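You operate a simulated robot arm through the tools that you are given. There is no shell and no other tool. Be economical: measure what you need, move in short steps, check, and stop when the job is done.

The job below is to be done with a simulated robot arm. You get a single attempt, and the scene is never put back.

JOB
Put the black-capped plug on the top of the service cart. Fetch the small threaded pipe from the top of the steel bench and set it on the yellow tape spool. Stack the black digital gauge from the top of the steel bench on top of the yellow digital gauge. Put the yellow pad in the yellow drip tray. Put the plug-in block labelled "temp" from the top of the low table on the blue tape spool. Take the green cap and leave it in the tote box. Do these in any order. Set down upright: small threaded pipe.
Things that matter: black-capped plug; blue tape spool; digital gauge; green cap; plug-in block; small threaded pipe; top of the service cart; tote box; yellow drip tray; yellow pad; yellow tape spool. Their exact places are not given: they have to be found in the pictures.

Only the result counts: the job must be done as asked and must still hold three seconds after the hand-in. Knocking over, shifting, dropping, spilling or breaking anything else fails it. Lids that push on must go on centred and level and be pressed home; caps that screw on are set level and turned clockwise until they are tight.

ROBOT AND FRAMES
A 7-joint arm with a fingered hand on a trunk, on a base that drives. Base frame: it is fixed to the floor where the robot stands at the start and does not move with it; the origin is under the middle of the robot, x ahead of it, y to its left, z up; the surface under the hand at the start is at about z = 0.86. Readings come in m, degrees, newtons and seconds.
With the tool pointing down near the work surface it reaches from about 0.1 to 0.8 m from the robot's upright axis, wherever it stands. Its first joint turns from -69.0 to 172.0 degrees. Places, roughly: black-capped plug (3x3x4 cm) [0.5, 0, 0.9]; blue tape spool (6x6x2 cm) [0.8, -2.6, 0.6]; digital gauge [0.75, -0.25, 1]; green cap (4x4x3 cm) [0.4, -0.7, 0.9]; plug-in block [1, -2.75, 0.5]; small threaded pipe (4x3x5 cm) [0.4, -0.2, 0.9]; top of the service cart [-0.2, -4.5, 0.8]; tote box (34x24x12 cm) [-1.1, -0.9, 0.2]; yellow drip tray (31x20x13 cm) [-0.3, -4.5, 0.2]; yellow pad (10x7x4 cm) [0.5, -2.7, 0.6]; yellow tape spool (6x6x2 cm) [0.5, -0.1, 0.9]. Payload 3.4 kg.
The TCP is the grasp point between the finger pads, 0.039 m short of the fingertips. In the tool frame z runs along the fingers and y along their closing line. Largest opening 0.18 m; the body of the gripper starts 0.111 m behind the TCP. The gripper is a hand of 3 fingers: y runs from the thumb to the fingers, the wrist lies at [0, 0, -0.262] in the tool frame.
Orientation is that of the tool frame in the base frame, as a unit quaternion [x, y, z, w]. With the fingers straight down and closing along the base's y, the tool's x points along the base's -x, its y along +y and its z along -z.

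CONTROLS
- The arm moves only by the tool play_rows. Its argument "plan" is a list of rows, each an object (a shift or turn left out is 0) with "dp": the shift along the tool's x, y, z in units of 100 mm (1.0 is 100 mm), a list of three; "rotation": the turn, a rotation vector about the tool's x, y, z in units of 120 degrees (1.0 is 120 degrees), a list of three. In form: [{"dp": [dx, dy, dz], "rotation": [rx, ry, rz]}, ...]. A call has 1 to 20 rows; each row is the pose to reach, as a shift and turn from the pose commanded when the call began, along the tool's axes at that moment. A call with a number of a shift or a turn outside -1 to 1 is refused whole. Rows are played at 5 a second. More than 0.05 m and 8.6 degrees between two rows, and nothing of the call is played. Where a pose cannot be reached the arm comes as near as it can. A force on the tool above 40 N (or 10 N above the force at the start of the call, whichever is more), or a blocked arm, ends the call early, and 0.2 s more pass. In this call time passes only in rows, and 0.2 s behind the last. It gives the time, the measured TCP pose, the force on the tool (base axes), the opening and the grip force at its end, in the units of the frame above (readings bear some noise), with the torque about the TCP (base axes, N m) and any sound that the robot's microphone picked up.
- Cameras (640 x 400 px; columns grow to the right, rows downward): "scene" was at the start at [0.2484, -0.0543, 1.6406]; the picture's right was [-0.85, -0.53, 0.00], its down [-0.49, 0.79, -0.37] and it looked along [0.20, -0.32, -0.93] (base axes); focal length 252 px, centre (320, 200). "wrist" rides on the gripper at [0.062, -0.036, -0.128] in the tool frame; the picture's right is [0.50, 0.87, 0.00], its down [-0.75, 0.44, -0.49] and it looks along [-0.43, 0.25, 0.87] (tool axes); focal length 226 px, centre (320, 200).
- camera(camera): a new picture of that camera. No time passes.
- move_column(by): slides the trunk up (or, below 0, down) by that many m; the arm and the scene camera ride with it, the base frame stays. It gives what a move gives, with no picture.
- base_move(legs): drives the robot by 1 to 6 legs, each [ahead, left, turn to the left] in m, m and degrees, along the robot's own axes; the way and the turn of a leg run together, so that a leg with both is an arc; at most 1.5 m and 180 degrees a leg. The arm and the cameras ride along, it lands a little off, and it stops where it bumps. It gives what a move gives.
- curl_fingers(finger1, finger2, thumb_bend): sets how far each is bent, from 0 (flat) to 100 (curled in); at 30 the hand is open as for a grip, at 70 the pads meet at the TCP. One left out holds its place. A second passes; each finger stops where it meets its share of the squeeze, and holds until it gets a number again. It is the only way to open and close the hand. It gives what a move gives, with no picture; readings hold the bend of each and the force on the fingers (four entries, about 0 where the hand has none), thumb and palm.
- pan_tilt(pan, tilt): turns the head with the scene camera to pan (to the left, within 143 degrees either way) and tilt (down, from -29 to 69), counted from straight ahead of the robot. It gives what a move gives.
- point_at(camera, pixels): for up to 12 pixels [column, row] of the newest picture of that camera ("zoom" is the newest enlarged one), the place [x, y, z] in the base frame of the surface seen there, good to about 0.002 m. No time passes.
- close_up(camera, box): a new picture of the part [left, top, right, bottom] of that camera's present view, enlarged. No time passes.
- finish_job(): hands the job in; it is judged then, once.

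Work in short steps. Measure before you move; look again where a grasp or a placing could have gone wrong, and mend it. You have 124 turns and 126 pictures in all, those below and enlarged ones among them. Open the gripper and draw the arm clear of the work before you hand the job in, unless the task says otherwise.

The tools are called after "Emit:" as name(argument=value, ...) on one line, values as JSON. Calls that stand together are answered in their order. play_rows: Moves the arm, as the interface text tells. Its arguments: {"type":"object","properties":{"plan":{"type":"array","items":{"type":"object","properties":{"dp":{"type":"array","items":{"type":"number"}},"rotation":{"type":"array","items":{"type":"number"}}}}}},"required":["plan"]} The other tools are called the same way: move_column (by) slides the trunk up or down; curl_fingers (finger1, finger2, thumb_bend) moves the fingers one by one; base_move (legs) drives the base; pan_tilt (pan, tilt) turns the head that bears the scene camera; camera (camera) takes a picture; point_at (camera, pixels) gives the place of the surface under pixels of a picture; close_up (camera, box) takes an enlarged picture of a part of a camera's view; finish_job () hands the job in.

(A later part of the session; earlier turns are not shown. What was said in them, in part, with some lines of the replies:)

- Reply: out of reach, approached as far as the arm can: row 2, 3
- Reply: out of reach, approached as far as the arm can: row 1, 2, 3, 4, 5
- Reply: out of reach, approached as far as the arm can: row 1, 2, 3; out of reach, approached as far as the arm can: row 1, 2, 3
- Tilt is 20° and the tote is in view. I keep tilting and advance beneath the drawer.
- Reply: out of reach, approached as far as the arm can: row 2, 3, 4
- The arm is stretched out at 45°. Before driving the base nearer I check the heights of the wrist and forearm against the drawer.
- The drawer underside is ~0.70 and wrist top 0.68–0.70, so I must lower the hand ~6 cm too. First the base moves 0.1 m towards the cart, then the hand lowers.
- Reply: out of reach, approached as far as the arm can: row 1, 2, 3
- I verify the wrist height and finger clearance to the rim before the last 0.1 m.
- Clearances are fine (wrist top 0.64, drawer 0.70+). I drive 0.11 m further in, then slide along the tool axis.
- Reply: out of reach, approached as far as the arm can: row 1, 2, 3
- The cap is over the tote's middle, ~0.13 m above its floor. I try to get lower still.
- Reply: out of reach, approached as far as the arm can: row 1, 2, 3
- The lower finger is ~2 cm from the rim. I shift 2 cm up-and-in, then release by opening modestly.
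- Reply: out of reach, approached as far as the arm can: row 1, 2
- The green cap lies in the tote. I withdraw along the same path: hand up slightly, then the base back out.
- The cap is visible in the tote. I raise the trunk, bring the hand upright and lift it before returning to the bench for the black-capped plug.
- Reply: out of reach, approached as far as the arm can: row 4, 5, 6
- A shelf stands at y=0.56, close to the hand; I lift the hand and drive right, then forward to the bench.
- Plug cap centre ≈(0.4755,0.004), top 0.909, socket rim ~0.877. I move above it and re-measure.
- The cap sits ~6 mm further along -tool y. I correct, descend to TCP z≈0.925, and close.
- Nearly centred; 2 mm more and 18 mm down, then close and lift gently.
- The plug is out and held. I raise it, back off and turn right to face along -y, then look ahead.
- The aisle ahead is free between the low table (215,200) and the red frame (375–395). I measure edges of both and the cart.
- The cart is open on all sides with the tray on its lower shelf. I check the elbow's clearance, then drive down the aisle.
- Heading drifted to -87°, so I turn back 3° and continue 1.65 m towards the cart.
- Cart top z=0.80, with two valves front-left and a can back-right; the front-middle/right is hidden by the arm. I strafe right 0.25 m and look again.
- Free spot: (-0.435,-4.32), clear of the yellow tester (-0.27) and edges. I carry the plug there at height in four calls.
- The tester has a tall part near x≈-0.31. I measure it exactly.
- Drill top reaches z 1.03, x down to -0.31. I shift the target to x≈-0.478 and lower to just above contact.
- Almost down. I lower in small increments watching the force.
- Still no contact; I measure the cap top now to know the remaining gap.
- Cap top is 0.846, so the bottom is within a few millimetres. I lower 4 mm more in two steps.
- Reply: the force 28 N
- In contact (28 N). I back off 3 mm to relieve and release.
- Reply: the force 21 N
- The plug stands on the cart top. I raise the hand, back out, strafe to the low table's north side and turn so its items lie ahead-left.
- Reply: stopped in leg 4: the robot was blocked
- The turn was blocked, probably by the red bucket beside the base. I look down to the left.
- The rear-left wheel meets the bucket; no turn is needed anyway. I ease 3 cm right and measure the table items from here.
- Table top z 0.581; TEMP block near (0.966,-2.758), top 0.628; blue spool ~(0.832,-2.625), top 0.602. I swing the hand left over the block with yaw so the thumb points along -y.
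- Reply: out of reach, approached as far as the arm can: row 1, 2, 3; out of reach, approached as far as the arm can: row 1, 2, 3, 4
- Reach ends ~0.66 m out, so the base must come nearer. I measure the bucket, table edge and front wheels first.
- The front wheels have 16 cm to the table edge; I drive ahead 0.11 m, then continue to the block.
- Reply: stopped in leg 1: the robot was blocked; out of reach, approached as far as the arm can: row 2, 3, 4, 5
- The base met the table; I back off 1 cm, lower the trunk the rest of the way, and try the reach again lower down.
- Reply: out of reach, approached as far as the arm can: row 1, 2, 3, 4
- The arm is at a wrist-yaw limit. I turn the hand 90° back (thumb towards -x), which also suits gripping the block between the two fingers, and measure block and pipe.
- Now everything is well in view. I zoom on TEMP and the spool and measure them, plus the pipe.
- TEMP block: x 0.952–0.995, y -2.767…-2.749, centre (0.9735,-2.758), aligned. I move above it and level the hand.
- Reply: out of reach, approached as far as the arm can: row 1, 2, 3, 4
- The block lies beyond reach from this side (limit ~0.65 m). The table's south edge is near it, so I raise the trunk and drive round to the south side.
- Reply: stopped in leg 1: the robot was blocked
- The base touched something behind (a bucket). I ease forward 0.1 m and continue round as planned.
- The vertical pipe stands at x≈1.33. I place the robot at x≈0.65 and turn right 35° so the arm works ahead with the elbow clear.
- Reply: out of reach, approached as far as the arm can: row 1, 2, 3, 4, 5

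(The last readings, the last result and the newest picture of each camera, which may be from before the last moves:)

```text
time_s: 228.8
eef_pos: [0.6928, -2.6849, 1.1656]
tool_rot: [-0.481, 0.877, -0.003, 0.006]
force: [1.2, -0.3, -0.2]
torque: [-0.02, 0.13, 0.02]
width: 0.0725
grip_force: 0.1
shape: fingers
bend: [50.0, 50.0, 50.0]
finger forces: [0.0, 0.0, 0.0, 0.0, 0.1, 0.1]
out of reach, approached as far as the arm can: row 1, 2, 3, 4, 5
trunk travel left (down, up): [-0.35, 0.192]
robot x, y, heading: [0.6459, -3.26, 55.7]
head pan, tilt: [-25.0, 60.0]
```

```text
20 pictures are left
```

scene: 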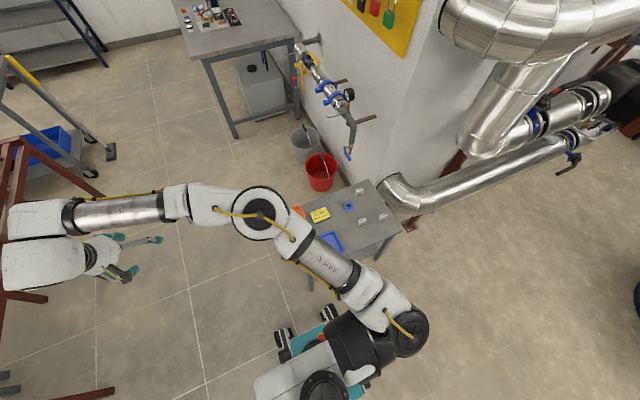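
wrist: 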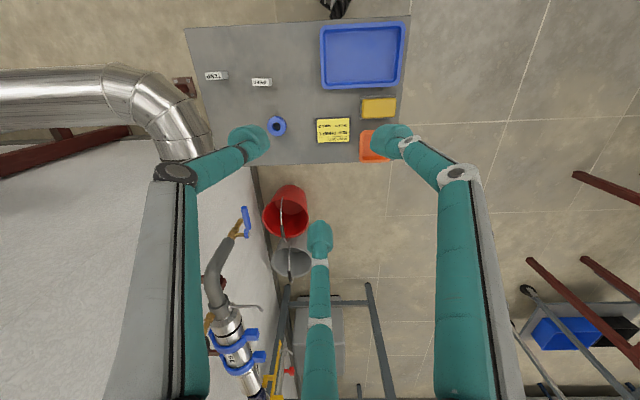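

The hand is level and well placed. I swing it to above TEMP with the thumb turning to the +x side, then lower the trunk.

Emit:
play_rows(plan=[{"dp": [-0.1, -0.3, 0], "rotation": [0, 0, -0.03]}, {"dp": [-0.2, -0.6, 0], "rotation": [0, 0, -0.06]}, {"dp": [-0.3, -0.913, 0], "rotation": [0, 0, -0.09]}])

Emit:
play_rows(plan=[{"dp": [-0.04, -0.31, 0], "rotation": [0, 0, -0.03]}, {"dp": [-0.08, -0.63, 0], "rotation": [0, 0, -0.06]}, {"dp": [-0.12, -0.953, 0], "rotation": [0, 0, -0.09]}])

Emit:
play_rows(plan=[{"dp": [0.02, -0.32, 0], "rotation": [0, 0, -0.03]}, {"dp": [0.04, -0.64, 0], "rotation": [0, 0, -0.06]}, {"dp": [0.06, -0.958, 0], "rotation": [0, 0, -0.09]}, {"dp": [0.06, -0.958, 0], "rotation": [0, 0, -0.09]}])

Emit:
move_column(by=-0.25)

Emit:
camera(camera="wrist")

```text
time_s: 229.6
eef_pos: [0.7828, -2.7071, 1.1664]
tool_rot: [-0.562, 0.827, -0.004, 0.006]
force: [0.2, 0.9, -0.8]
torque: [-0.01, 0.09, -0.01]
width: 0.0723
grip_force: 0.0
shape: fingers
bend: [50.0, 50.0, 50.0]
finger forces: [0.0, 0.0, 0.0, 0.0, 0.0, 0.0]
trunk travel left (down, up): [-0.35, 0.192]
robot x, y, heading: [0.6445, -3.2596, 55.5]
head pan, tilt: [-25.0, 60.0]
```

```text
time_s: 230.4
eef_pos: [0.876, -2.7297, 1.1691]
tool_rot: [-0.638, 0.77, -0.005, 0.006]
force: [0.4, -0.1, -0.1]
torque: [-0.02, 0.08, -0.01]
width: 0.0726
grip_force: 0.1
shape: fingers
bend: [50.0, 50.0, 50.0]
finger forces: [0.1, 0.0, 0.1, 0.1, 0.0, 0.0]
trunk travel left (down, up): [-0.35, 0.192]
robot x, y, heading: [0.6473, -3.2601, 55.8]
head pan, tilt: [-25.0, 60.0]
```

```text
time_s: 231.4
eef_pos: [0.9665, -2.7524, 1.1704]
tool_rot: [0.707, -0.707, 0.006, -0.005]
force: [0.2, -1.3, 0.1]
torque: [-0.01, 0.02, -0.02]
width: 0.0726
grip_force: 0.1
shape: fingers
bend: [50.0, 50.0, 50.0]
finger forces: [0.0, 0.1, 0.0, 0.1, 0.0, 0.1]
trunk travel left (down, up): [-0.35, 0.192]
robot x, y, heading: [0.6445, -3.2619, 55.7]
head pan, tilt: [-25.0, 60.0]
```

```text
time_s: 234.0
eef_pos: [0.9615, -2.7514, 0.9234]
tool_rot: [0.707, -0.707, 0.009, -0.006]
force: [-0.2, -0.5, -0.3]
torque: [-0.03, -0.01, -0.01]
width: 0.0725
grip_force: 0.0
shape: fingers
bend: [50.0, 50.0, 50.0]
finger forces: [0.0, 0.0, 0.0, 0.1, 0.0, 0.0]
trunk travel left (down, up): [-0.1, 0.442]
robot x, y, heading: [0.6445, -3.2529, 55.8]
head pan, tilt: [-25.0, 60.0]
```

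```text
19 pictures are left
```

wrist: 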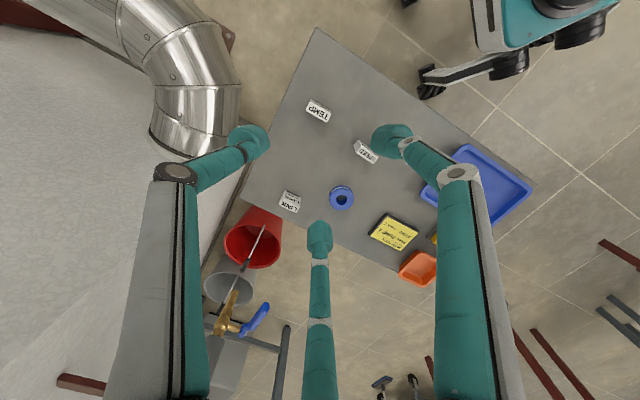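

I re-measure TEMP, then lower towards it.

Emit:
point_at(camera="wrist", pixels=[[318, 111], [309, 106], [328, 115], [342, 198], [331, 195], [353, 198], [342, 188]])

Emit:
play_rows(plan=[{"dp": [0, 0, 0.4]}, {"dp": [0, -0.05, 0.8]}, {"dp": [0.04, -0.1, 1.0]}])

Emit:
play_rows(plan=[{"dp": [0, 0, 0.4]}, {"dp": [0, 0, 0.8]}, {"dp": [0, 0, 1.0]}, {"dp": [0, 0, 1.0]}])

Emit:
close_up(camera="wrist", box=[240, 100, 400, 240])

```text
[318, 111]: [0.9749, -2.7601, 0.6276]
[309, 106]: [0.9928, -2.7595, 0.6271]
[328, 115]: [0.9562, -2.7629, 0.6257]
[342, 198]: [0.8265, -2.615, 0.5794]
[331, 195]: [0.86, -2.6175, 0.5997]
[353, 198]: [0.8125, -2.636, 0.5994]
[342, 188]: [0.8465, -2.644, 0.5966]
```

```text
time_s: 234.8
eef_pos: [0.9738, -2.754, 0.8222]
tool_rot: [-0.707, 0.707, -0.007, 0.006]
force: [-0.6, 0.5, 0.5]
torque: [0.05, 0.0, 0.03]
width: 0.0724
grip_force: 0.0
shape: fingers
bend: [50.0, 50.0, 50.0]
finger forces: [0.0, 0.0, 0.0, 0.0, 0.0, 0.0]
trunk travel left (down, up): [-0.1, 0.442]
robot x, y, heading: [0.6427, -3.2568, 55.9]
head pan, tilt: [-25.0, 60.0]
```

```text
time_s: 235.8
eef_pos: [0.9751, -2.7544, 0.7227]
tool_rot: [-0.707, 0.707, -0.007, 0.006]
force: [0.4, -0.1, 0.9]
torque: [-0.02, 0.01, 0.03]
width: 0.0728
grip_force: 0.0
shape: fingers
bend: [50.0, 50.0, 50.0]
finger forces: [0.1, 0.0, 0.0, 0.2, 0.0, 0.0]
trunk travel left (down, up): [-0.1, 0.442]
robot x, y, heading: [0.6431, -3.2562, 55.7]
head pan, tilt: [-25.0, 60.0]
```

```text
2.86 times, centred on (320, 170) of wrist
```

zoom: 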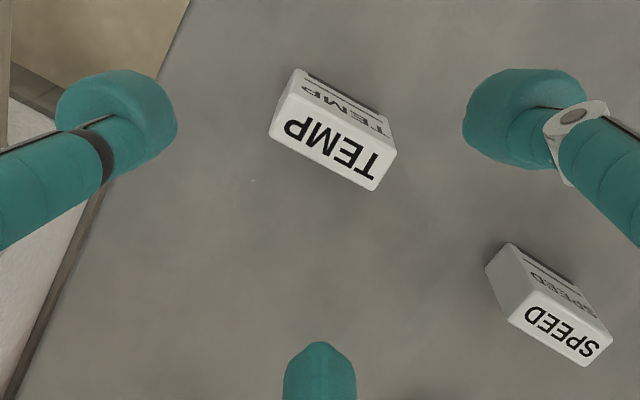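

The block is 3 mm towards +tool x. I correct, descend to TCP z≈0.632 and close fingers with the thumb a little less.

Emit:
play_rows(plan=[{"dp": [0.03, 0.01, 0.3]}, {"dp": [0.03, 0.01, 0.6]}, {"dp": [0.03, 0.01, 0.9]}, {"dp": [0.03, 0.01, 0.9]}])

Emit:
curl_fingers(finger1=72, finger2=72, thumb_bend=62)

Emit:
close_up(camera="wrist", box=[240, 100, 400, 240])

```text
time_s: 236.8
eef_pos: [0.9775, -2.7587, 0.6303]
tool_rot: [0.707, -0.707, 0.007, -0.007]
force: [0.0, 0.0, 0.8]
torque: [-0.02, 0.0, 0.0]
width: 0.0727
grip_force: 0.0
shape: fingers
bend: [50.0, 50.0, 50.0]
finger forces: [0.1, 0.0, 0.0, 0.0, 0.0, 0.0]
trunk travel left (down, up): [-0.1, 0.442]
robot x, y, heading: [0.6459, -3.2594, 55.6]
head pan, tilt: [-25.0, 60.0]
```

```text
time_s: 237.8
eef_pos: [0.9763, -2.7595, 0.6307]
tool_rot: [0.707, -0.707, 0.008, -0.005]
force: [0.1, -0.1, 0.3]
torque: [0.0, 0.01, 0.0]
width: 0.0186
grip_force: 7.7
shape: fingers
bend: [69.0, 70.0, 61.0]
finger forces: [6.3, 6.2, 0.1, 0.1, 2.3, 0.0]
trunk travel left (down, up): [-0.1, 0.442]
robot x, y, heading: [0.6386, -3.2613, 55.9]
head pan, tilt: [-25.0, 60.0]
```

```text
2.86 times, centred on (320, 170) of wrist
```

zoom: 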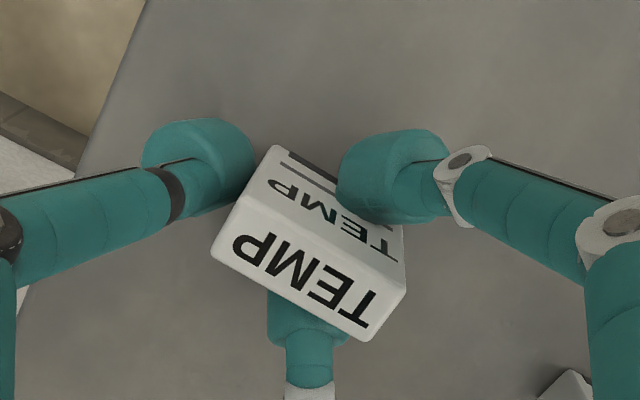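

A firm three-finger grip. I measure the block in the hand and lift it.

Emit:
point_at(camera="zoom", pixels=[[247, 200], [398, 288], [365, 335], [216, 248]])

Emit:
play_rows(plan=[{"dp": [0, 0, -0.2]}, {"dp": [0, 0, -0.5]}, {"dp": [0, 0, -0.8]}, {"dp": [0, 0, -0.8]}])

Emit:
camera(camera="wrist")

Emit:
point_at(camera="wrist", pixels=[[290, 187], [310, 200], [345, 215]])

```text
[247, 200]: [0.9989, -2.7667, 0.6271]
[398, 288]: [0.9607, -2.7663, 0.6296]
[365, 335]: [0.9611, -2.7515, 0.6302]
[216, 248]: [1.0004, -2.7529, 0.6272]
```

```text
time_s: 238.8
eef_pos: [0.975, -2.758, 0.712]
tool_rot: [0.708, -0.707, 0.009, -0.005]
force: [-0.7, 0.4, -0.8]
torque: [0.01, 0.0, 0.02]
width: 0.0189
grip_force: 7.4
shape: fingers
bend: [69.0, 70.0, 61.0]
finger forces: [6.4, 6.4, 0.1, 0.1, 2.3, 0.1]
trunk travel left (down, up): [-0.1, 0.442]
robot x, y, heading: [0.643, -3.2622, 55.8]
head pan, tilt: [-25.0, 60.0]
```

```text
16 pictures are left
```

wrist: 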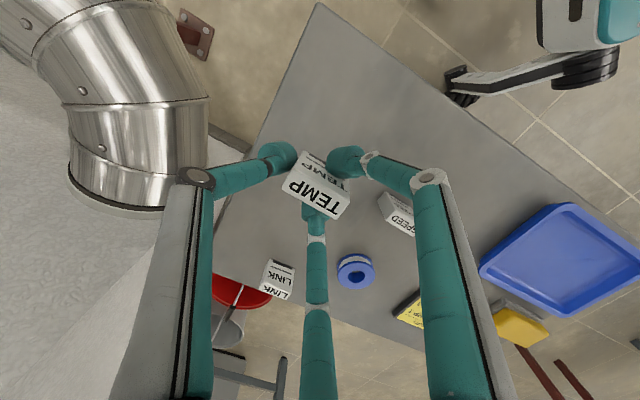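

```text
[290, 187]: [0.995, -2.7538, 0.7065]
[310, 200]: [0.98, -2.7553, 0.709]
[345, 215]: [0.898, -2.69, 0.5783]
```

Lifted well. I measure the spool's ring edges in this picture to fix its centre.

Emit:
point_at(camera="wrist", pixels=[[340, 270], [372, 268], [355, 256], [356, 285], [346, 282], [367, 282], [356, 270], [518, 328], [500, 318], [540, 335], [515, 310], [525, 345]])

```text
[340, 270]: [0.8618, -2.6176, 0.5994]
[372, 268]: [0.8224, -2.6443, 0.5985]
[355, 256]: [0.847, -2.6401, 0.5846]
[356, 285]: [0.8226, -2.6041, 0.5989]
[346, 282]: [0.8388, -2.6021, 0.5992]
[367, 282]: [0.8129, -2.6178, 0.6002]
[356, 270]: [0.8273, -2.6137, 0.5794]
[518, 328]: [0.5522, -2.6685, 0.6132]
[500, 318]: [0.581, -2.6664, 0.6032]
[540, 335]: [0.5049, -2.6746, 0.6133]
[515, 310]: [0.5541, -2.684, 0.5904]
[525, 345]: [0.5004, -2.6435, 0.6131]
```

Spool centre ≈(0.836,-2.624), top 0.600. I carry the block over it (two calls) and lower to just above contact.

Emit:
play_rows(plan=[{"dp": [-0.22, 0.24, 0]}, {"dp": [-0.45, 0.48, 0]}, {"dp": [-0.675, 0.72, 0]}])

Emit:
play_rows(plan=[{"dp": [-0.22, 0.24, 0]}, {"dp": [-0.45, 0.48, 0]}, {"dp": [-0.675, 0.72, 0]}, {"dp": [-0.675, 0.72, 0]}])

Emit:
play_rows(plan=[{"dp": [0, 0, 0.2]}, {"dp": [0, 0, 0.4]}, {"dp": [0, 0, 0.55]}, {"dp": [0, 0, 0.55]}])

Emit:
camera(camera="wrist")

Emit:
point_at(camera="wrist", pixels=[[290, 187], [310, 200], [330, 215], [300, 160], [340, 170], [280, 210], [345, 195], [350, 150]])

```text
time_s: 239.6
eef_pos: [0.9038, -2.6901, 0.7117]
tool_rot: [-0.707, 0.708, -0.009, 0.006]
force: [-0.3, 0.3, 0.0]
torque: [-0.03, 0.0, -0.02]
width: 0.0188
grip_force: 7.7
shape: fingers
bend: [69.0, 70.0, 61.0]
finger forces: [6.4, 6.3, 0.0, 0.0, 2.2, 0.1]
trunk travel left (down, up): [-0.1, 0.442]
robot x, y, heading: [0.6438, -3.2591, 55.8]
head pan, tilt: [-25.0, 60.0]
```

```text
time_s: 240.6
eef_pos: [0.8319, -2.6242, 0.7079]
tool_rot: [0.707, -0.707, 0.009, -0.005]
force: [0.2, -0.1, -0.1]
torque: [0.03, 0.01, 0.01]
width: 0.0188
grip_force: 7.7
shape: fingers
bend: [69.0, 70.0, 61.0]
finger forces: [6.4, 6.4, 0.1, 0.0, 2.2, 0.1]
trunk travel left (down, up): [-0.1, 0.442]
robot x, y, heading: [0.6403, -3.2582, 55.8]
head pan, tilt: [-25.0, 60.0]
```

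```text
time_s: 241.6
eef_pos: [0.8326, -2.622, 0.6526]
tool_rot: [-0.707, 0.707, -0.007, 0.005]
force: [1.1, -0.4, -0.8]
torque: [0.01, 0.01, -0.02]
width: 0.0186
grip_force: 7.5
shape: fingers
bend: [69.0, 70.0, 61.0]
finger forces: [6.5, 6.3, 0.0, 0.0, 2.3, 0.1]
trunk travel left (down, up): [-0.1, 0.442]
robot x, y, heading: [0.6435, -3.2566, 55.8]
head pan, tilt: [-25.0, 60.0]
```

```text
15 pictures are left
```

wrist: 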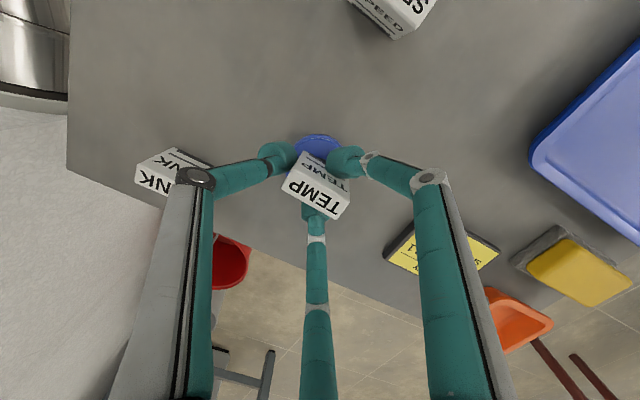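

```text
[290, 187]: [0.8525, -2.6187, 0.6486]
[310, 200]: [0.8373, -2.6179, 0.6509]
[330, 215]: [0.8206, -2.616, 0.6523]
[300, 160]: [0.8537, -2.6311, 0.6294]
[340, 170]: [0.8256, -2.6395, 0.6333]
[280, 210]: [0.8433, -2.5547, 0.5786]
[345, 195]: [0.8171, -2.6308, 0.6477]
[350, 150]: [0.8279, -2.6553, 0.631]
```

Block is centred over the spool. I lower the last millimetres.

Emit:
play_rows(plan=[{"dp": [0, 0, 0.015]}, {"dp": [0, 0, 0.03]}, {"dp": [0, 0, 0.03]}])

Emit:
play_rows(plan=[{"dp": [0, 0, 0.01]}, {"dp": [0, 0, 0.015]}, {"dp": [0, 0, 0.015]}])

```text
time_s: 242.4
eef_pos: [0.8332, -2.6227, 0.6501]
tool_rot: [0.707, -0.707, 0.008, -0.004]
force: [-0.1, -0.5, 0.6]
torque: [0.02, 0.01, -0.02]
width: 0.0189
grip_force: 7.6
shape: fingers
bend: [69.0, 70.0, 61.0]
finger forces: [6.4, 6.4, 0.1, 0.0, 2.2, 0.0]
trunk travel left (down, up): [-0.1, 0.442]
robot x, y, heading: [0.644, -3.2582, 55.6]
head pan, tilt: [-25.0, 60.0]
```

```text
time_s: 243.2
eef_pos: [0.8324, -2.6223, 0.649]
tool_rot: [0.707, -0.707, 0.008, -0.006]
force: [-0.9, 1.2, 1.2]
torque: [-0.03, -0.04, 0.0]
width: 0.019
grip_force: 7.7
shape: fingers
bend: [69.0, 70.0, 61.0]
finger forces: [6.4, 6.4, 0.0, 0.0, 2.4, 0.1]
trunk travel left (down, up): [-0.1, 0.442]
robot x, y, heading: [0.6429, -3.2577, 55.9]
head pan, tilt: [-25.0, 60.0]
```

Contact begins (1.2 N). One more millimetre, then release and lift.

Emit:
play_rows(plan=[{"dp": [0, 0, 0.01]}, {"dp": [0, 0, 0.01]}])

Emit:
curl_fingers(finger1=58, finger2=58, thumb_bend=52)

Emit:
play_rows(plan=[{"dp": [0, 0, -0.2]}, {"dp": [0, 0, -0.5]}, {"dp": [0, 0, -0.9]}, {"dp": [0, 0, -1.0]}])

Emit:
camera(camera="wrist")

```text
time_s: 243.8
eef_pos: [0.8334, -2.6233, 0.6488]
tool_rot: [-0.707, 0.707, -0.007, 0.006]
force: [0.0, -0.4, 3.1]
torque: [0.0, -0.06, -0.01]
width: 0.0187
grip_force: 7.9
shape: fingers
bend: [70.0, 70.0, 61.0]
finger forces: [6.7, 6.5, 0.0, 0.0, 2.5, 0.1]
trunk travel left (down, up): [-0.1, 0.442]
robot x, y, heading: [0.6413, -3.2612, 55.4]
head pan, tilt: [-25.0, 60.0]
```

```text
time_s: 244.8
eef_pos: [0.8331, -2.6231, 0.6465]
tool_rot: [0.707, -0.707, 0.008, -0.005]
force: [-0.8, 0.0, 0.1]
torque: [-0.04, -0.01, 0.0]
width: 0.055
grip_force: 0.0
shape: fingers
bend: [57.0, 57.0, 52.0]
finger forces: [0.0, 0.0, 0.0, 0.0, 0.0, 0.1]
trunk travel left (down, up): [-0.1, 0.442]
robot x, y, heading: [0.6469, -3.2593, 55.5]
head pan, tilt: [-25.0, 60.0]
```

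```text
time_s: 245.8
eef_pos: [0.831, -2.6236, 0.7474]
tool_rot: [-0.707, 0.707, -0.008, 0.006]
force: [-0.9, 0.2, 0.4]
torque: [-0.04, -0.02, 0.02]
width: 0.0545
grip_force: 0.1
shape: fingers
bend: [57.0, 57.0, 52.0]
finger forces: [0.0, 0.0, 0.1, 0.0, 0.0, 0.0]
trunk travel left (down, up): [-0.1, 0.442]
robot x, y, heading: [0.6445, -3.2611, 55.7]
head pan, tilt: [-25.0, 60.0]
```

```text
14 pictures are left
```

wrist: 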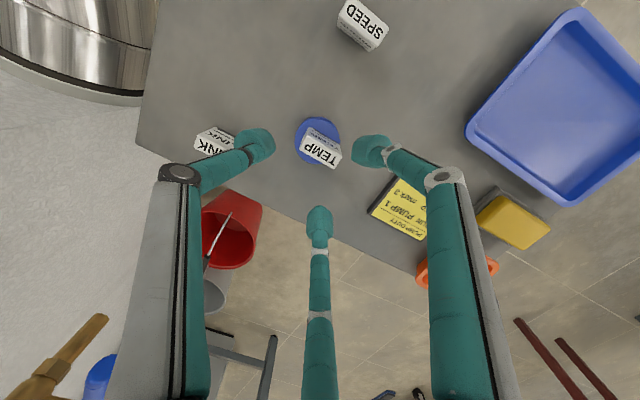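

TEMP stands on the blue spool. Now the pad (≈x 0.485–0.585, y -2.69…-2.63). I raise the trunk, turn left 30° and shift right 0.2 m so I can yaw the fingers onto its two x ends.

Emit:
move_column(by=0.15)

Emit:
base_move(legs=[[0, 0, 30], [0, -0.2, 0]])

Emit:
curl_fingers(finger1=34, finger2=34, thumb_bend=5)

Emit:
camera(camera="wrist")

```text
time_s: 247.6
eef_pos: [0.8306, -2.6233, 0.8976]
tool_rot: [-0.707, 0.707, -0.008, 0.004]
force: [-0.3, 0.3, 0.2]
torque: [0.01, 0.0, -0.01]
width: 0.0545
grip_force: 0.1
shape: fingers
bend: [57.0, 57.0, 52.0]
finger forces: [0.0, 0.0, 0.0, 0.0, 0.0, 0.1]
trunk travel left (down, up): [-0.25, 0.292]
robot x, y, heading: [0.6436, -3.2583, 55.8]
head pan, tilt: [-25.0, 60.0]
```

```text
time_s: 250.6
eef_pos: [0.6874, -2.6309, 0.8973]
tool_rot: [0.864, -0.503, 0.007, -0.008]
force: [0.7, 0.1, -0.3]
torque: [-0.02, -0.03, 0.0]
width: 0.0545
grip_force: 0.1
shape: fingers
bend: [57.0, 57.0, 52.0]
finger forces: [0.0, 0.1, 0.1, 0.0, 0.0, 0.0]
trunk travel left (down, up): [-0.25, 0.292]
robot x, y, heading: [0.8428, -3.2744, 85.4]
head pan, tilt: [-25.0, 60.0]
```

```text
time_s: 251.6
eef_pos: [0.6884, -2.6312, 0.8992]
tool_rot: [0.865, -0.502, 0.005, -0.01]
force: [0.9, -0.5, -0.7]
torque: [-0.02, 0.01, -0.02]
width: 0.1765
grip_force: 0.1
shape: fingers
bend: [34.0, 34.0, 5.0]
finger forces: [0.0, 0.0, 0.0, 0.0, 0.0, 0.0]
trunk travel left (down, up): [-0.25, 0.292]
robot x, y, heading: [0.8411, -3.2756, 85.1]
head pan, tilt: [-25.0, 60.0]
```

```text
13 pictures are left
```

wrist: 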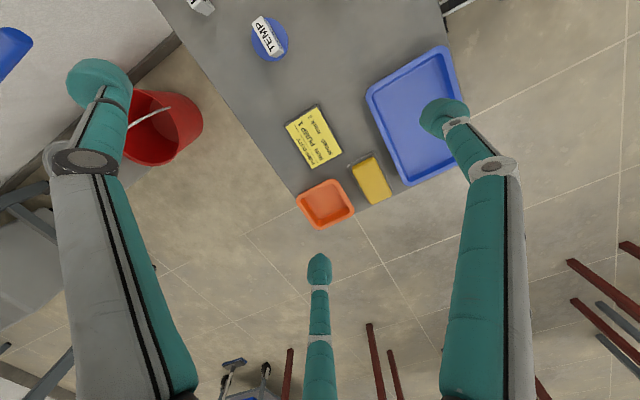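

The pad shows at (370,180) between the orange and blue trays. I measure the gaps.

Emit:
close_up(camera="wrist", box=[290, 130, 430, 230])

Emit:
point_at(camera="zoom", pixels=[[285, 145], [375, 110], [355, 275], [440, 240], [360, 185], [250, 205], [270, 260], [400, 190], [430, 200], [455, 215], [265, 150], [240, 190]])

```text
4.00 times, centred on (360, 180) of wrist
```

zoom: 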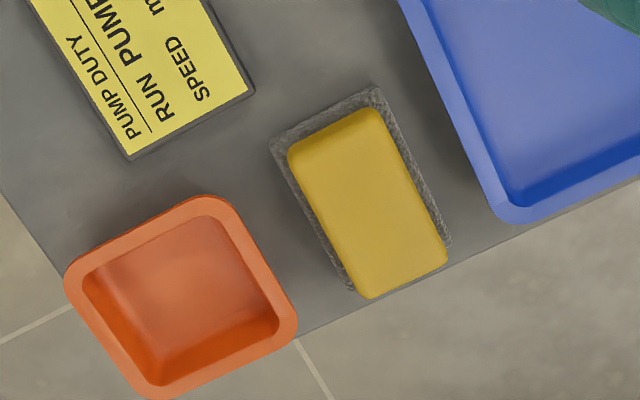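

```text
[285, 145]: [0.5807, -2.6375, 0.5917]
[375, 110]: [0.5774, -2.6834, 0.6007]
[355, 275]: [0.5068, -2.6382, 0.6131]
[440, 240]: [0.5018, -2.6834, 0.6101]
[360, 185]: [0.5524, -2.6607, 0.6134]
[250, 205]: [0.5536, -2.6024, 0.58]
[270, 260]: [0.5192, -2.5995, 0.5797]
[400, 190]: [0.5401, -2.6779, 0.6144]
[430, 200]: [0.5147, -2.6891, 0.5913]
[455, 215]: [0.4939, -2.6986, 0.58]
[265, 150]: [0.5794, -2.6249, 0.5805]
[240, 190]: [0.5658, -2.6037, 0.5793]
```

Pad centre ≈(0.538,-2.662); gaps ~3 cm either side. I move the base a bit closer, yaw the hand 60° so the two fingers face the pad's x ends, and lower the trunk.

Emit:
base_move(legs=[[0.08, 0.04, 0]])

Emit:
play_rows(plan=[{"dp": [0.03, 0.18, 0], "rotation": [0, 0, -0.062]}, {"dp": [0.06, 0.36, 0], "rotation": [0, 0, -0.125]}, {"dp": [0.09, 0.55, 0], "rotation": [0, 0, -0.187]}, {"dp": [0.119, 0.744, 0], "rotation": [0, 0, -0.25]}])

Emit:
play_rows(plan=[{"dp": [-0.06, 0.18, 0], "rotation": [0, 0, -0.062]}, {"dp": [-0.13, 0.36, 0], "rotation": [0, 0, -0.125]}, {"dp": [-0.2, 0.54, 0], "rotation": [0, 0, -0.187]}, {"dp": [-0.269, 0.704, 0], "rotation": [0, 0, -0.25]}, {"dp": [-0.269, 0.704, 0], "rotation": [0, 0, -0.25]}])

Emit:
move_column(by=-0.2)

Emit:
camera(camera="wrist")

```text
time_s: 252.7
eef_pos: [0.6752, -2.5468, 0.9014]
tool_rot: [0.863, -0.505, 0.0, -0.006]
force: [0.4, -0.5, 0.7]
torque: [-0.01, 0.08, 0.01]
width: 0.1764
grip_force: 0.1
shape: fingers
bend: [34.0, 34.0, 5.0]
finger forces: [0.1, 0.0, 0.0, 0.0, 0.0, 0.0]
trunk travel left (down, up): [-0.25, 0.292]
robot x, y, heading: [0.8147, -3.1942, 85.4]
head pan, tilt: [-25.0, 60.0]
```

```text
time_s: 253.7
eef_pos: [0.5998, -2.5969, 0.9]
tool_rot: [0.965, -0.263, 0.01, -0.011]
force: [0.1, -0.5, -0.5]
torque: [0.04, -0.08, 0.0]
width: 0.1764
grip_force: 0.1
shape: fingers
bend: [34.0, 34.0, 5.0]
finger forces: [0.0, 0.0, 0.0, 0.1, 0.0, 0.0]
trunk travel left (down, up): [-0.25, 0.292]
robot x, y, heading: [0.8123, -3.1922, 85.3]
head pan, tilt: [-25.0, 60.0]
```

```text
time_s: 254.9
eef_pos: [0.5495, -2.6397, 0.8981]
tool_rot: [1.0, -0.004, 0.009, -0.007]
force: [0.4, 0.1, -0.1]
torque: [0.05, 0.0, -0.01]
width: 0.1765
grip_force: 0.1
shape: fingers
bend: [34.0, 34.0, 5.0]
finger forces: [0.0, 0.0, 0.0, 0.1, 0.1, 0.1]
out of reach, approached as far as the arm can: row 4, 5
trunk travel left (down, up): [-0.25, 0.292]
robot x, y, heading: [0.8148, -3.1917, 85.2]
head pan, tilt: [-25.0, 60.0]
```

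```text
time_s: 257.1
eef_pos: [0.5494, -2.64, 0.6992]
tool_rot: [1.0, -0.005, 0.011, -0.008]
force: [0.0, 0.6, 0.2]
torque: [0.0, -0.03, 0.0]
width: 0.1766
grip_force: 0.1
shape: fingers
bend: [34.0, 34.0, 5.0]
finger forces: [0.0, 0.0, 0.0, 0.0, 0.1, 0.0]
trunk travel left (down, up): [-0.05, 0.492]
robot x, y, heading: [0.8133, -3.1927, 85.3]
head pan, tilt: [-25.0, 60.0]
```

```text
11 pictures are left
```

wrist: 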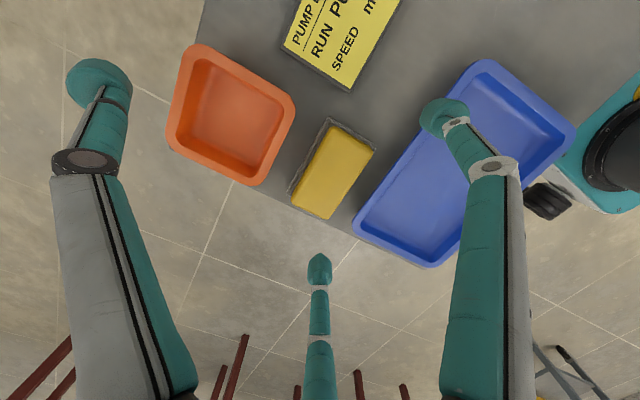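

Yaw is right: thumb over the orange side, fingers towards the pad's x ends. I narrow the fingers slightly, shift 1 cm -x and descend.

Emit:
curl_fingers(finger1=35, finger2=35, thumb_bend=5)

Emit:
play_rows(plan=[{"dp": [-0.1, 0.04, 0.15]}, {"dp": [-0.11, 0.04, 0.35]}, {"dp": [-0.11, 0.04, 0.5]}, {"dp": [-0.11, 0.04, 0.5]}])

Emit:
camera(camera="wrist")

Emit:
point_at(camera="wrist", pixels=[[320, 200], [330, 180], [335, 140]])

```text
time_s: 258.1
eef_pos: [0.549, -2.64, 0.6985]
tool_rot: [1.0, -0.005, 0.011, -0.007]
force: [-0.1, -0.1, 0.1]
torque: [0.02, 0.02, 0.03]
width: 0.1754
grip_force: 0.0
shape: fingers
bend: [35.0, 35.0, 5.0]
finger forces: [0.1, 0.0, 0.0, 0.0, 0.0, 0.1]
trunk travel left (down, up): [-0.05, 0.492]
robot x, y, heading: [0.8129, -3.1918, 85.2]
head pan, tilt: [-25.0, 60.0]
```

```text
time_s: 259.1
eef_pos: [0.5398, -2.6415, 0.6497]
tool_rot: [1.0, -0.005, 0.011, -0.007]
force: [0.4, -0.8, 0.2]
torque: [0.01, 0.02, -0.04]
width: 0.1753
grip_force: 0.0
shape: fingers
bend: [35.0, 35.0, 5.0]
finger forces: [0.1, 0.0, 0.1, 0.1, 0.0, 0.0]
trunk travel left (down, up): [-0.05, 0.492]
robot x, y, heading: [0.8128, -3.192, 85.1]
head pan, tilt: [-25.0, 60.0]
```

```text
10 pictures are left
```

wrist: 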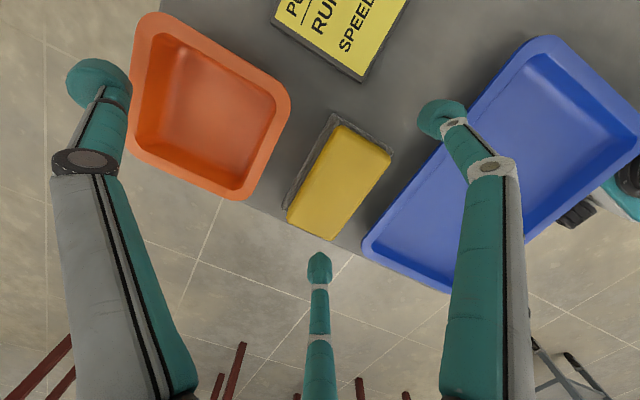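

```text
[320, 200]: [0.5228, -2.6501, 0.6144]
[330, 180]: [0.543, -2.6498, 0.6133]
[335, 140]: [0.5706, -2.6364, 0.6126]
```

The fingers straddle the pad's ends. I descend the last 17 mm and pinch with the two fingers.

Emit:
play_rows(plan=[{"dp": [0, 0, 0.1]}, {"dp": [0, 0, 0.17]}, {"dp": [0, 0, 0.17]}])

Emit:
curl_fingers(finger1=60, finger2=60, thumb_bend=5)

Emit:
camera(camera="wrist")

```text
time_s: 259.9
eef_pos: [0.539, -2.6438, 0.6314]
tool_rot: [1.0, -0.005, 0.01, -0.006]
force: [0.5, 1.0, 0.0]
torque: [-0.03, 0.02, -0.03]
width: 0.1753
grip_force: 0.0
shape: fingers
bend: [35.0, 35.0, 5.0]
finger forces: [0.0, 0.0, 0.1, 0.1, 0.1, 0.1]
trunk travel left (down, up): [-0.05, 0.492]
robot x, y, heading: [0.8167, -3.1894, 85.1]
head pan, tilt: [-25.0, 60.0]
```

```text
time_s: 260.9
eef_pos: [0.5397, -2.6434, 0.6321]
tool_rot: [1.0, -0.005, 0.01, -0.007]
force: [-0.1, -0.9, 1.4]
torque: [-0.07, -0.03, -0.06]
width: 0.1519
grip_force: 8.8
shape: fingers
bend: [46.0, 47.0, 5.0]
finger forces: [8.2, 8.7, 0.0, 0.0, 0.0, 0.0]
trunk travel left (down, up): [-0.05, 0.492]
robot x, y, heading: [0.815, -3.1945, 85.1]
head pan, tilt: [-25.0, 60.0]
```

```text
9 pictures are left
```

wrist: 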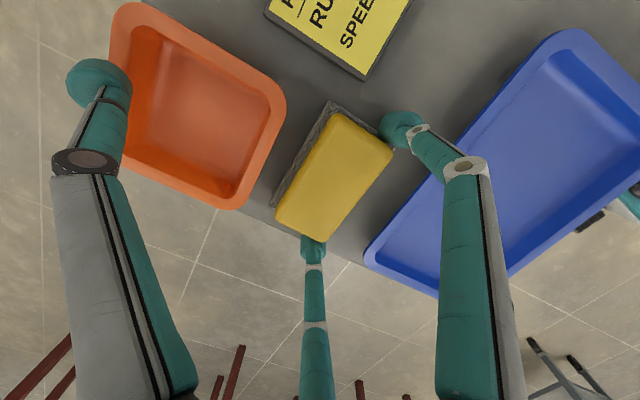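

Pinched with ~8.5 N. I lift 6 cm, then bring in the thumb as support and check.

Emit:
play_rows(plan=[{"dp": [0, 0, -0.15]}, {"dp": [0, 0, -0.35]}, {"dp": [0, 0, -0.6]}, {"dp": [0, 0, -0.6]}])

Emit:
curl_fingers(thumb_bend=66)

Emit:
camera(camera="wrist")

```text
time_s: 261.9
eef_pos: [0.5398, -2.6447, 0.6907]
tool_rot: [1.0, -0.005, 0.01, -0.006]
force: [-0.3, 0.3, -1.0]
torque: [0.0, 0.0, -0.02]
width: 0.1507
grip_force: 8.0
shape: fingers
bend: [47.0, 47.0, 5.0]
finger forces: [8.5, 7.7, 0.0, 0.0, 0.0, 0.0]
trunk travel left (down, up): [-0.05, 0.492]
robot x, y, heading: [0.8115, -3.1903, 85.3]
head pan, tilt: [-25.0, 60.0]
```

```text
time_s: 262.9
eef_pos: [0.5392, -2.6429, 0.6901]
tool_rot: [1.0, -0.005, 0.011, -0.007]
force: [-0.8, -0.2, -0.5]
torque: [0.01, 0.02, 0.01]
width: 0.0549
grip_force: 10.8
shape: fingers
bend: [47.0, 47.0, 63.0]
finger forces: [9.1, 8.5, 0.2, 0.1, 3.9, 0.0]
trunk travel left (down, up): [-0.05, 0.492]
robot x, y, heading: [0.8146, -3.1921, 85.4]
head pan, tilt: [-25.0, 60.0]
```

```text
8 pictures are left
```

wrist: 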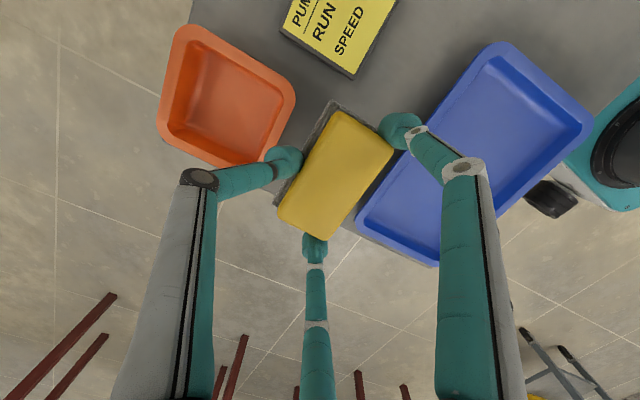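

Secure hold. I raise the trunk, back away from the table, turn left to heading ≈-150° (as used for the tote), and drive across to the front of the cart.

Emit:
move_column(by=0.25)

Emit:
base_move(legs=[[-0.3, 0.1, 0], [0, 0, 62], [0, 0, 62.5]])

```text
time_s: 265.5
eef_pos: [0.5396, -2.6526, 1.002]
tool_rot: [0.997, -0.005, 0.014, -0.071]
force: [-0.3, -0.8, 0.0]
torque: [-0.02, -0.03, -0.01]
width: 0.0548
grip_force: 10.7
shape: fingers
bend: [47.0, 47.0, 63.0]
finger forces: [9.0, 8.5, 0.0, 0.0, 3.8, 0.1]
trunk travel left (down, up): [-0.3, 0.242]
robot x, y, heading: [0.8142, -3.1919, 85.2]
head pan, tilt: [-25.0, 60.0]
```

```text
time_s: 273.1
eef_pos: [0.4117, -4.0202, 1.0013]
tool_rot: [0.46, 0.885, -0.056, -0.045]
force: [-0.7, 0.8, -0.7]
torque: [-0.01, -0.01, 0.02]
width: 0.055
grip_force: 10.3
shape: fingers
bend: [47.0, 47.0, 63.0]
finger forces: [9.0, 8.4, 0.1, 0.0, 3.7, 0.0]
trunk travel left (down, up): [-0.3, 0.242]
robot x, y, heading: [0.6893, -3.4812, -149.2]
head pan, tilt: [-25.0, 60.0]
```

I drive to about (-0.12,-3.45), just north of the cart, and take a look.

Emit:
base_move(legs=[[0.68, -0.44, 0]])

Emit:
pan_tilt(pan=60, tilt=55)

Emit:
camera(camera="scene")

Emit:
point_at(camera="scene", pixels=[[320, 200], [300, 280], [340, 280], [320, 300], [420, 300], [450, 330], [500, 300], [470, 360]])

```text
time_s: 277.5
eef_pos: [-0.3885, -4.0025, 1.002]
tool_rot: [0.457, 0.886, -0.058, -0.046]
force: [-0.1, -0.1, -0.8]
torque: [0.03, 0.0, 0.0]
width: 0.055
grip_force: 10.3
shape: fingers
bend: [47.0, 47.0, 63.0]
finger forces: [8.9, 8.6, 0.1, 0.1, 3.6, 0.0]
trunk travel left (down, up): [-0.3, 0.242]
robot x, y, heading: [-0.1134, -3.4634, -148.9]
head pan, tilt: [-25.0, 60.0]
```

```text
time_s: 279.1
eef_pos: [-0.3856, -3.9998, 1.006]
tool_rot: [0.457, 0.886, -0.058, -0.047]
force: [0.2, -0.8, -1.3]
torque: [0.02, -0.01, 0.0]
width: 0.055
grip_force: 10.6
shape: fingers
bend: [47.0, 47.0, 63.0]
finger forces: [8.9, 8.6, 0.0, 0.0, 3.7, 0.0]
trunk travel left (down, up): [-0.3, 0.242]
robot x, y, heading: [-0.1174, -3.4666, -148.6]
head pan, tilt: [60.0, 55.0]
```

```text
7 pictures are left
```

scene: 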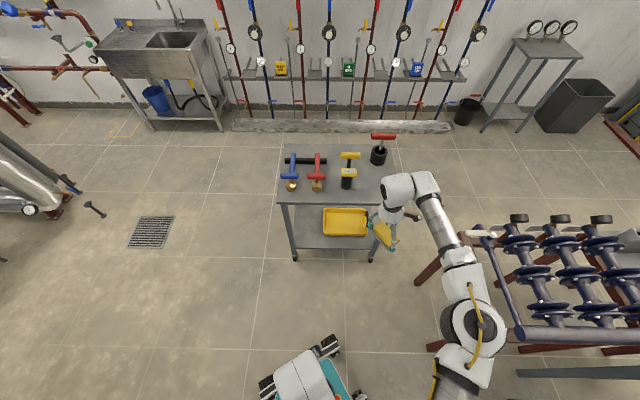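

```text
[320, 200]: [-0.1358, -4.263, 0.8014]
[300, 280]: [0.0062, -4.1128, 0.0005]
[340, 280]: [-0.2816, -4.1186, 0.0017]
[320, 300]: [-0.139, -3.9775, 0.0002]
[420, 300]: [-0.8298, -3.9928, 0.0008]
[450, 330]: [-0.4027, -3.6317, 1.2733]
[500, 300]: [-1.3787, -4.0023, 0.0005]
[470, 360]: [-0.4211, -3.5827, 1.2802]
```

I measure the tray and the red frame's nearest parts.

Emit:
point_at(camera="scene", pixels=[[470, 233], [487, 245], [435, 262], [520, 335], [418, 280], [432, 345], [345, 235], [325, 209], [366, 212], [330, 233], [362, 228], [345, 215]])

```text
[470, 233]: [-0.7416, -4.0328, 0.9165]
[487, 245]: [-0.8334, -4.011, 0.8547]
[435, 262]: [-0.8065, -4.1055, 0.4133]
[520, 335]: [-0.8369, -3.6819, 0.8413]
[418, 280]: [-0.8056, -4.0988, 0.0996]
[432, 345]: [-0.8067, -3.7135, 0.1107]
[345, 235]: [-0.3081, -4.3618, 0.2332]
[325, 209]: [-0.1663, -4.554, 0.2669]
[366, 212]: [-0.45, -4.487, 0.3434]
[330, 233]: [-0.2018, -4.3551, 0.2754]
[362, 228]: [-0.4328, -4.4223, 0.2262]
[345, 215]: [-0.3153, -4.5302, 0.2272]
```

Tray interior spans x -0.17…-0.45, y -4.355…-4.555, rim ~0.29. I lower the trunk, yaw, and tilt the hand step by step as for the tote.

Emit:
move_column(by=-0.3)

Emit:
play_rows(plan=[{"dp": [-0.07, 0.19, 0], "rotation": [0, 0, 0.048]}, {"dp": [-0.14, 0.38, 0], "rotation": [0, 0, 0.096]}, {"dp": [-0.205, 0.573, 0], "rotation": [0, 0, 0.146]}])

Emit:
play_rows(plan=[{"dp": [-0.01, 0.2, 0], "rotation": [0, 0, 0.048]}, {"dp": [-0.01, 0.4, 0], "rotation": [0, 0, 0.096]}, {"dp": [-0.02, 0.61, 0], "rotation": [0, 0, 0.146]}, {"dp": [-0.02, 0.61, 0], "rotation": [0, 0, 0.146]}])

```text
time_s: 282.1
eef_pos: [-0.385, -3.9988, 0.7062]
tool_rot: [0.457, 0.887, -0.059, -0.047]
force: [0.2, -0.2, -1.3]
torque: [-0.04, -0.01, 0.03]
width: 0.0549
grip_force: 10.3
shape: fingers
bend: [47.0, 47.0, 63.0]
finger forces: [8.9, 8.5, 0.0, 0.0, 3.5, 0.0]
trunk travel left (down, up): [0.0, 0.542]
robot x, y, heading: [-0.118, -3.4643, -148.9]
head pan, tilt: [60.0, 55.0]
```

```text
time_s: 282.9
eef_pos: [-0.3579, -3.989, 0.7003]
tool_rot: [0.588, 0.805, -0.065, -0.037]
force: [-0.6, -0.9, -1.5]
torque: [0.01, -0.04, 0.03]
width: 0.0551
grip_force: 10.8
shape: fingers
bend: [47.0, 47.0, 64.0]
finger forces: [8.8, 8.5, 0.0, 0.0, 3.6, 0.0]
out of reach, approached as far as the arm can: row 2, 3
trunk travel left (down, up): [0.0, 0.542]
robot x, y, heading: [-0.1196, -3.4579, -149.2]
head pan, tilt: [60.0, 55.0]
```

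```text
time_s: 283.9
eef_pos: [-0.3357, -3.9697, 0.6997]
tool_rot: [0.703, 0.707, -0.071, -0.028]
force: [0.6, 0.6, -0.1]
torque: [0.0, 0.03, -0.03]
width: 0.0547
grip_force: 11.0
shape: fingers
bend: [47.0, 47.0, 64.0]
finger forces: [8.8, 8.5, 0.1, 0.0, 3.5, 0.1]
out of reach, approached as far as the arm can: row 1, 2, 3, 4
trunk travel left (down, up): [0.0, 0.542]
robot x, y, heading: [-0.1203, -3.464, -148.4]
head pan, tilt: [60.0, 55.0]
5 turns are left
```

Only 5 turns remain, so I batch: three tilt-and-lower stages now.

Emit:
play_rows(plan=[{"dp": [0, 0, 0.32], "rotation": [-0.01, -0.042, 0]}, {"dp": [0, 0, 0.64], "rotation": [-0.02, -0.084, 0]}, {"dp": [0, 0, 0.95], "rotation": [-0.03, -0.125, 0]}])

Emit:
play_rows(plan=[{"dp": [0.02, 0, 0.32], "rotation": [-0.01, -0.042, 0]}, {"dp": [0.04, 0, 0.64], "rotation": [-0.02, -0.084, 0]}, {"dp": [0.05, 0, 0.97], "rotation": [-0.03, -0.125, 0]}])

Emit:
play_rows(plan=[{"dp": [0.06, 0, 0.3], "rotation": [0, -0.027, 0]}, {"dp": [0.12, 0, 0.6], "rotation": [0, -0.054, 0]}, {"dp": [0.19, 0, 0.93], "rotation": [0, -0.08, 0]}, {"dp": [0.19, 0, 0.93], "rotation": [0, -0.08, 0]}])

Emit:
camera(camera="wrist")

Emit:
camera(camera="scene")

```text
time_s: 284.6
eef_pos: [-0.3493, -3.9724, 0.6055]
tool_rot: [0.689, 0.706, -0.139, 0.088]
force: [0.0, 0.0, -0.7]
torque: [-0.01, 0.01, 0.03]
width: 0.0549
grip_force: 10.6
shape: fingers
bend: [47.0, 47.0, 64.0]
finger forces: [8.7, 8.5, 0.0, 0.1, 3.6, 0.1]
trunk travel left (down, up): [0.0, 0.542]
robot x, y, heading: [-0.1192, -3.4623, -148.5]
head pan, tilt: [60.0, 55.0]
```

```text
time_s: 285.4
eef_pos: [-0.3544, -3.9994, 0.5098]
tool_rot: [0.662, 0.692, -0.205, 0.202]
force: [0.5, -0.9, -0.2]
torque: [0.01, -0.02, -0.02]
width: 0.0548
grip_force: 10.4
shape: fingers
bend: [47.0, 47.0, 64.0]
finger forces: [8.7, 8.1, 0.0, 0.1, 3.6, 0.0]
trunk travel left (down, up): [0.0, 0.542]
robot x, y, heading: [-0.1181, -3.4624, -148.5]
head pan, tilt: [60.0, 55.0]
```

```text
time_s: 286.4
eef_pos: [-0.3574, -4.0351, 0.423]
tool_rot: [0.642, 0.674, -0.26, 0.258]
force: [0.5, -0.2, -0.8]
torque: [0.01, 0.0, -0.03]
width: 0.0549
grip_force: 10.5
shape: fingers
bend: [47.0, 47.0, 64.0]
finger forces: [8.3, 8.0, 0.0, 0.1, 3.5, 0.1]
trunk travel left (down, up): [0.0, 0.542]
robot x, y, heading: [-0.115, -3.4638, -148.8]
head pan, tilt: [60.0, 55.0]
```

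```text
6 pictures are left
```

wrist: 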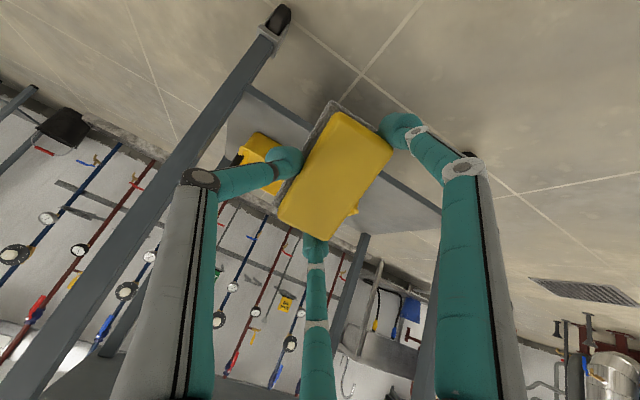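

```text
5 pictures are left
4 turns are left
```

scene: 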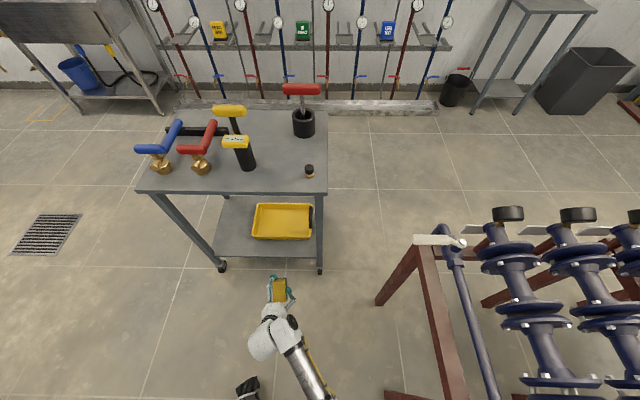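

The hand with the pad is at tilt 43°, z 0.42; the plug stands on the cart. I drive in towards the tray (Δ≈+0.075,-0.415), lower 3 cm and look.

Emit:
base_move(legs=[[0.075, 0.197, 0], [0.076, 0.197, 0]])

Emit:
play_rows(plan=[{"dp": [0.1, 0, 0.1]}, {"dp": [0.2, 0, 0.2]}, {"dp": [0.2, 0, 0.2]}])

Emit:
camera(camera="wrist")

Emit:
point_at(camera="wrist", pixels=[[330, 180], [300, 220], [350, 150], [240, 140], [270, 120], [400, 100], [420, 80], [450, 170]])

```text
time_s: 289.4
eef_pos: [-0.2844, -4.449, 0.4274]
tool_rot: [0.641, 0.672, -0.261, 0.263]
force: [-0.8, 0.4, -1.0]
torque: [-0.01, -0.02, 0.02]
width: 0.0549
grip_force: 9.2
shape: fingers
bend: [47.0, 47.0, 64.0]
finger forces: [8.4, 7.9, 0.0, 0.0, 3.5, 0.0]
trunk travel left (down, up): [0.0, 0.542]
robot x, y, heading: [-0.0404, -3.8758, -148.7]
head pan, tilt: [60.0, 55.0]
```

```text
time_s: 290.2
eef_pos: [-0.2831, -4.446, 0.3986]
tool_rot: [0.641, 0.673, -0.264, 0.259]
force: [-0.4, 0.2, -0.3]
torque: [0.05, 0.02, 0.0]
width: 0.0547
grip_force: 9.9
shape: fingers
bend: [47.0, 47.0, 64.0]
finger forces: [8.4, 8.0, 0.1, 0.0, 3.5, 0.0]
trunk travel left (down, up): [0.0, 0.542]
robot x, y, heading: [-0.0412, -3.8782, -148.9]
head pan, tilt: [60.0, 55.0]
```

```text
4 pictures are left
```

wrist: 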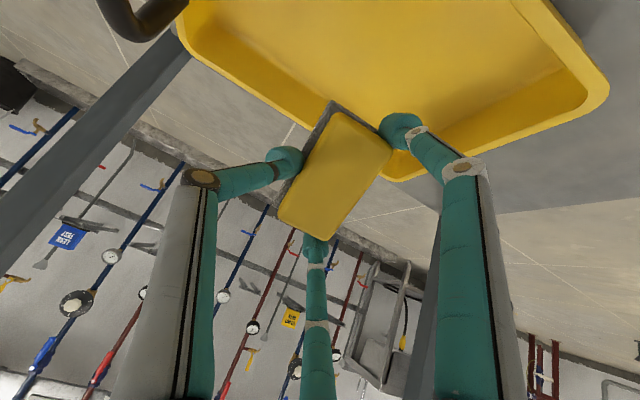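

```text
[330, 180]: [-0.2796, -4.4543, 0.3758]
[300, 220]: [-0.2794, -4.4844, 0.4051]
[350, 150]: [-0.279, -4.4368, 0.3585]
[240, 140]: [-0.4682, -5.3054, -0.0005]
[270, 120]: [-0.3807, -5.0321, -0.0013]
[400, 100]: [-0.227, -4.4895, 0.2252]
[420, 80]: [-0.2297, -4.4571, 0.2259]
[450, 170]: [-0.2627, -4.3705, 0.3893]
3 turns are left
```

The pad hangs over the tray's middle (-0.28,-4.46), 0.13 m above its floor. I release, rise slightly and look.

Emit:
curl_fingers(finger1=37, finger2=37, thumb_bend=45)

Emit:
play_rows(plan=[{"dp": [-0.1, 0, -0.1]}, {"dp": [-0.25, 0, -0.25]}, {"dp": [-0.25, 0, -0.25]}])

Emit:
camera(camera="wrist")

Emit:
point_at(camera="wrist", pixels=[[320, 120], [340, 60], [300, 80], [360, 100], [330, 180]])

```text
time_s: 291.2
eef_pos: [-0.2801, -4.4484, 0.3975]
tool_rot: [0.642, 0.673, -0.262, 0.258]
force: [-0.3, 0.0, 0.0]
torque: [0.01, 0.03, 0.02]
width: 0.1085
grip_force: 0.1
shape: fingers
bend: [37.0, 37.0, 45.0]
finger forces: [0.0, 0.0, 0.0, 0.0, 0.1, 0.0]
trunk travel left (down, up): [0.0, 0.542]
robot x, y, heading: [-0.0415, -3.882, -149.0]
head pan, tilt: [60.0, 55.0]
```

```text
time_s: 292.0
eef_pos: [-0.2781, -4.4497, 0.4329]
tool_rot: [0.642, 0.673, -0.264, 0.257]
force: [-0.2, -0.6, -0.5]
torque: [0.01, -0.02, -0.01]
width: 0.1087
grip_force: 0.2
shape: fingers
bend: [37.0, 37.0, 45.0]
finger forces: [0.1, 0.1, 0.1, 0.0, 0.0, 0.0]
trunk travel left (down, up): [0.0, 0.542]
robot x, y, heading: [-0.0355, -3.8807, -149.2]
head pan, tilt: [60.0, 55.0]
```

```text
3 pictures are left
```

wrist: 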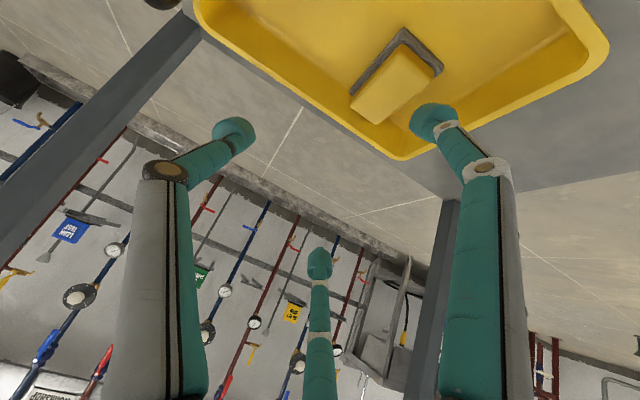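

```text
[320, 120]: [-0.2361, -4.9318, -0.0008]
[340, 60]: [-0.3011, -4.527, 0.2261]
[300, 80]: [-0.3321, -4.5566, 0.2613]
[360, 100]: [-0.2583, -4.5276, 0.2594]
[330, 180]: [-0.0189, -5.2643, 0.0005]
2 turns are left
```

The pad lies flat in the yellow tray (top z 0.26). I back the hand out along the entry path and take a last look.

Emit:
base_move(legs=[[-0.075, -0.197, 0], [-0.076, -0.197, 0]])

Emit:
camera(camera="scene")

```text
time_s: 294.9
eef_pos: [-0.3501, -4.0438, 0.429]
tool_rot: [0.641, 0.675, -0.261, 0.254]
force: [1.0, -1.3, 1.2]
torque: [0.04, 0.02, -0.01]
width: 0.1086
grip_force: 0.1
shape: fingers
bend: [37.0, 37.0, 45.0]
finger forces: [0.1, 0.1, 0.0, 0.0, 0.0, 0.0]
trunk travel left (down, up): [0.0, 0.542]
robot x, y, heading: [-0.1162, -3.4665, -149.2]
head pan, tilt: [60.0, 55.0]
```

```text
2 pictures are left
1 turns are left
```

scene: 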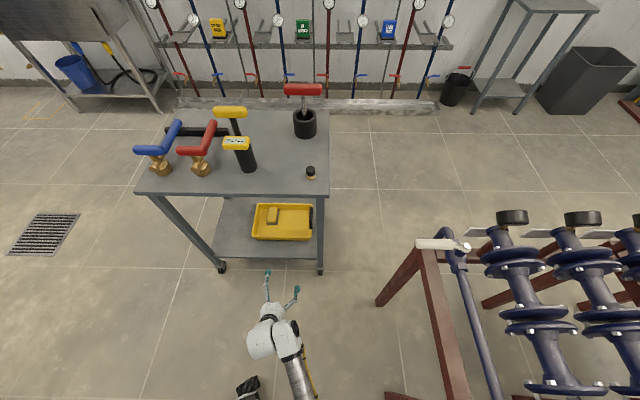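

The pad is in the tray at (272,215), the plug stands on the cart top at (311,172), and the hand is open and clear, so I hand in.

Emit:
finish_job()

```text
The job is handed in.
```

I did all six placings and handed the job in, with the hand open and drawn clear; I have no verdict back yet.

- **Small threaded pipe:** it stands on the yellow tape spool. The spool leans about 6° because it rests on the panel edge, so the pipe leans with it.
- **Black digital gauge:** it sits level and centred on the yellow gauge.
- **Green cap:** it is in the tote box, released about 0.1 m above the floor of the box.
- **Black-capped plug:** it stands on top of the service cart.
- **"Temp" block:** it stands on the blue tape spool.
- **Yellow pad:** it lies flat in the yellow drip tray, released about 0.13 m above the tray floor.

**Possible problem:** the base was stopped by contact three times around the low table, probably by the buckets and by the table itself. The buckets and the items on the table looked undisturbed in later pictures, but I did not measure whether any of them shifted.
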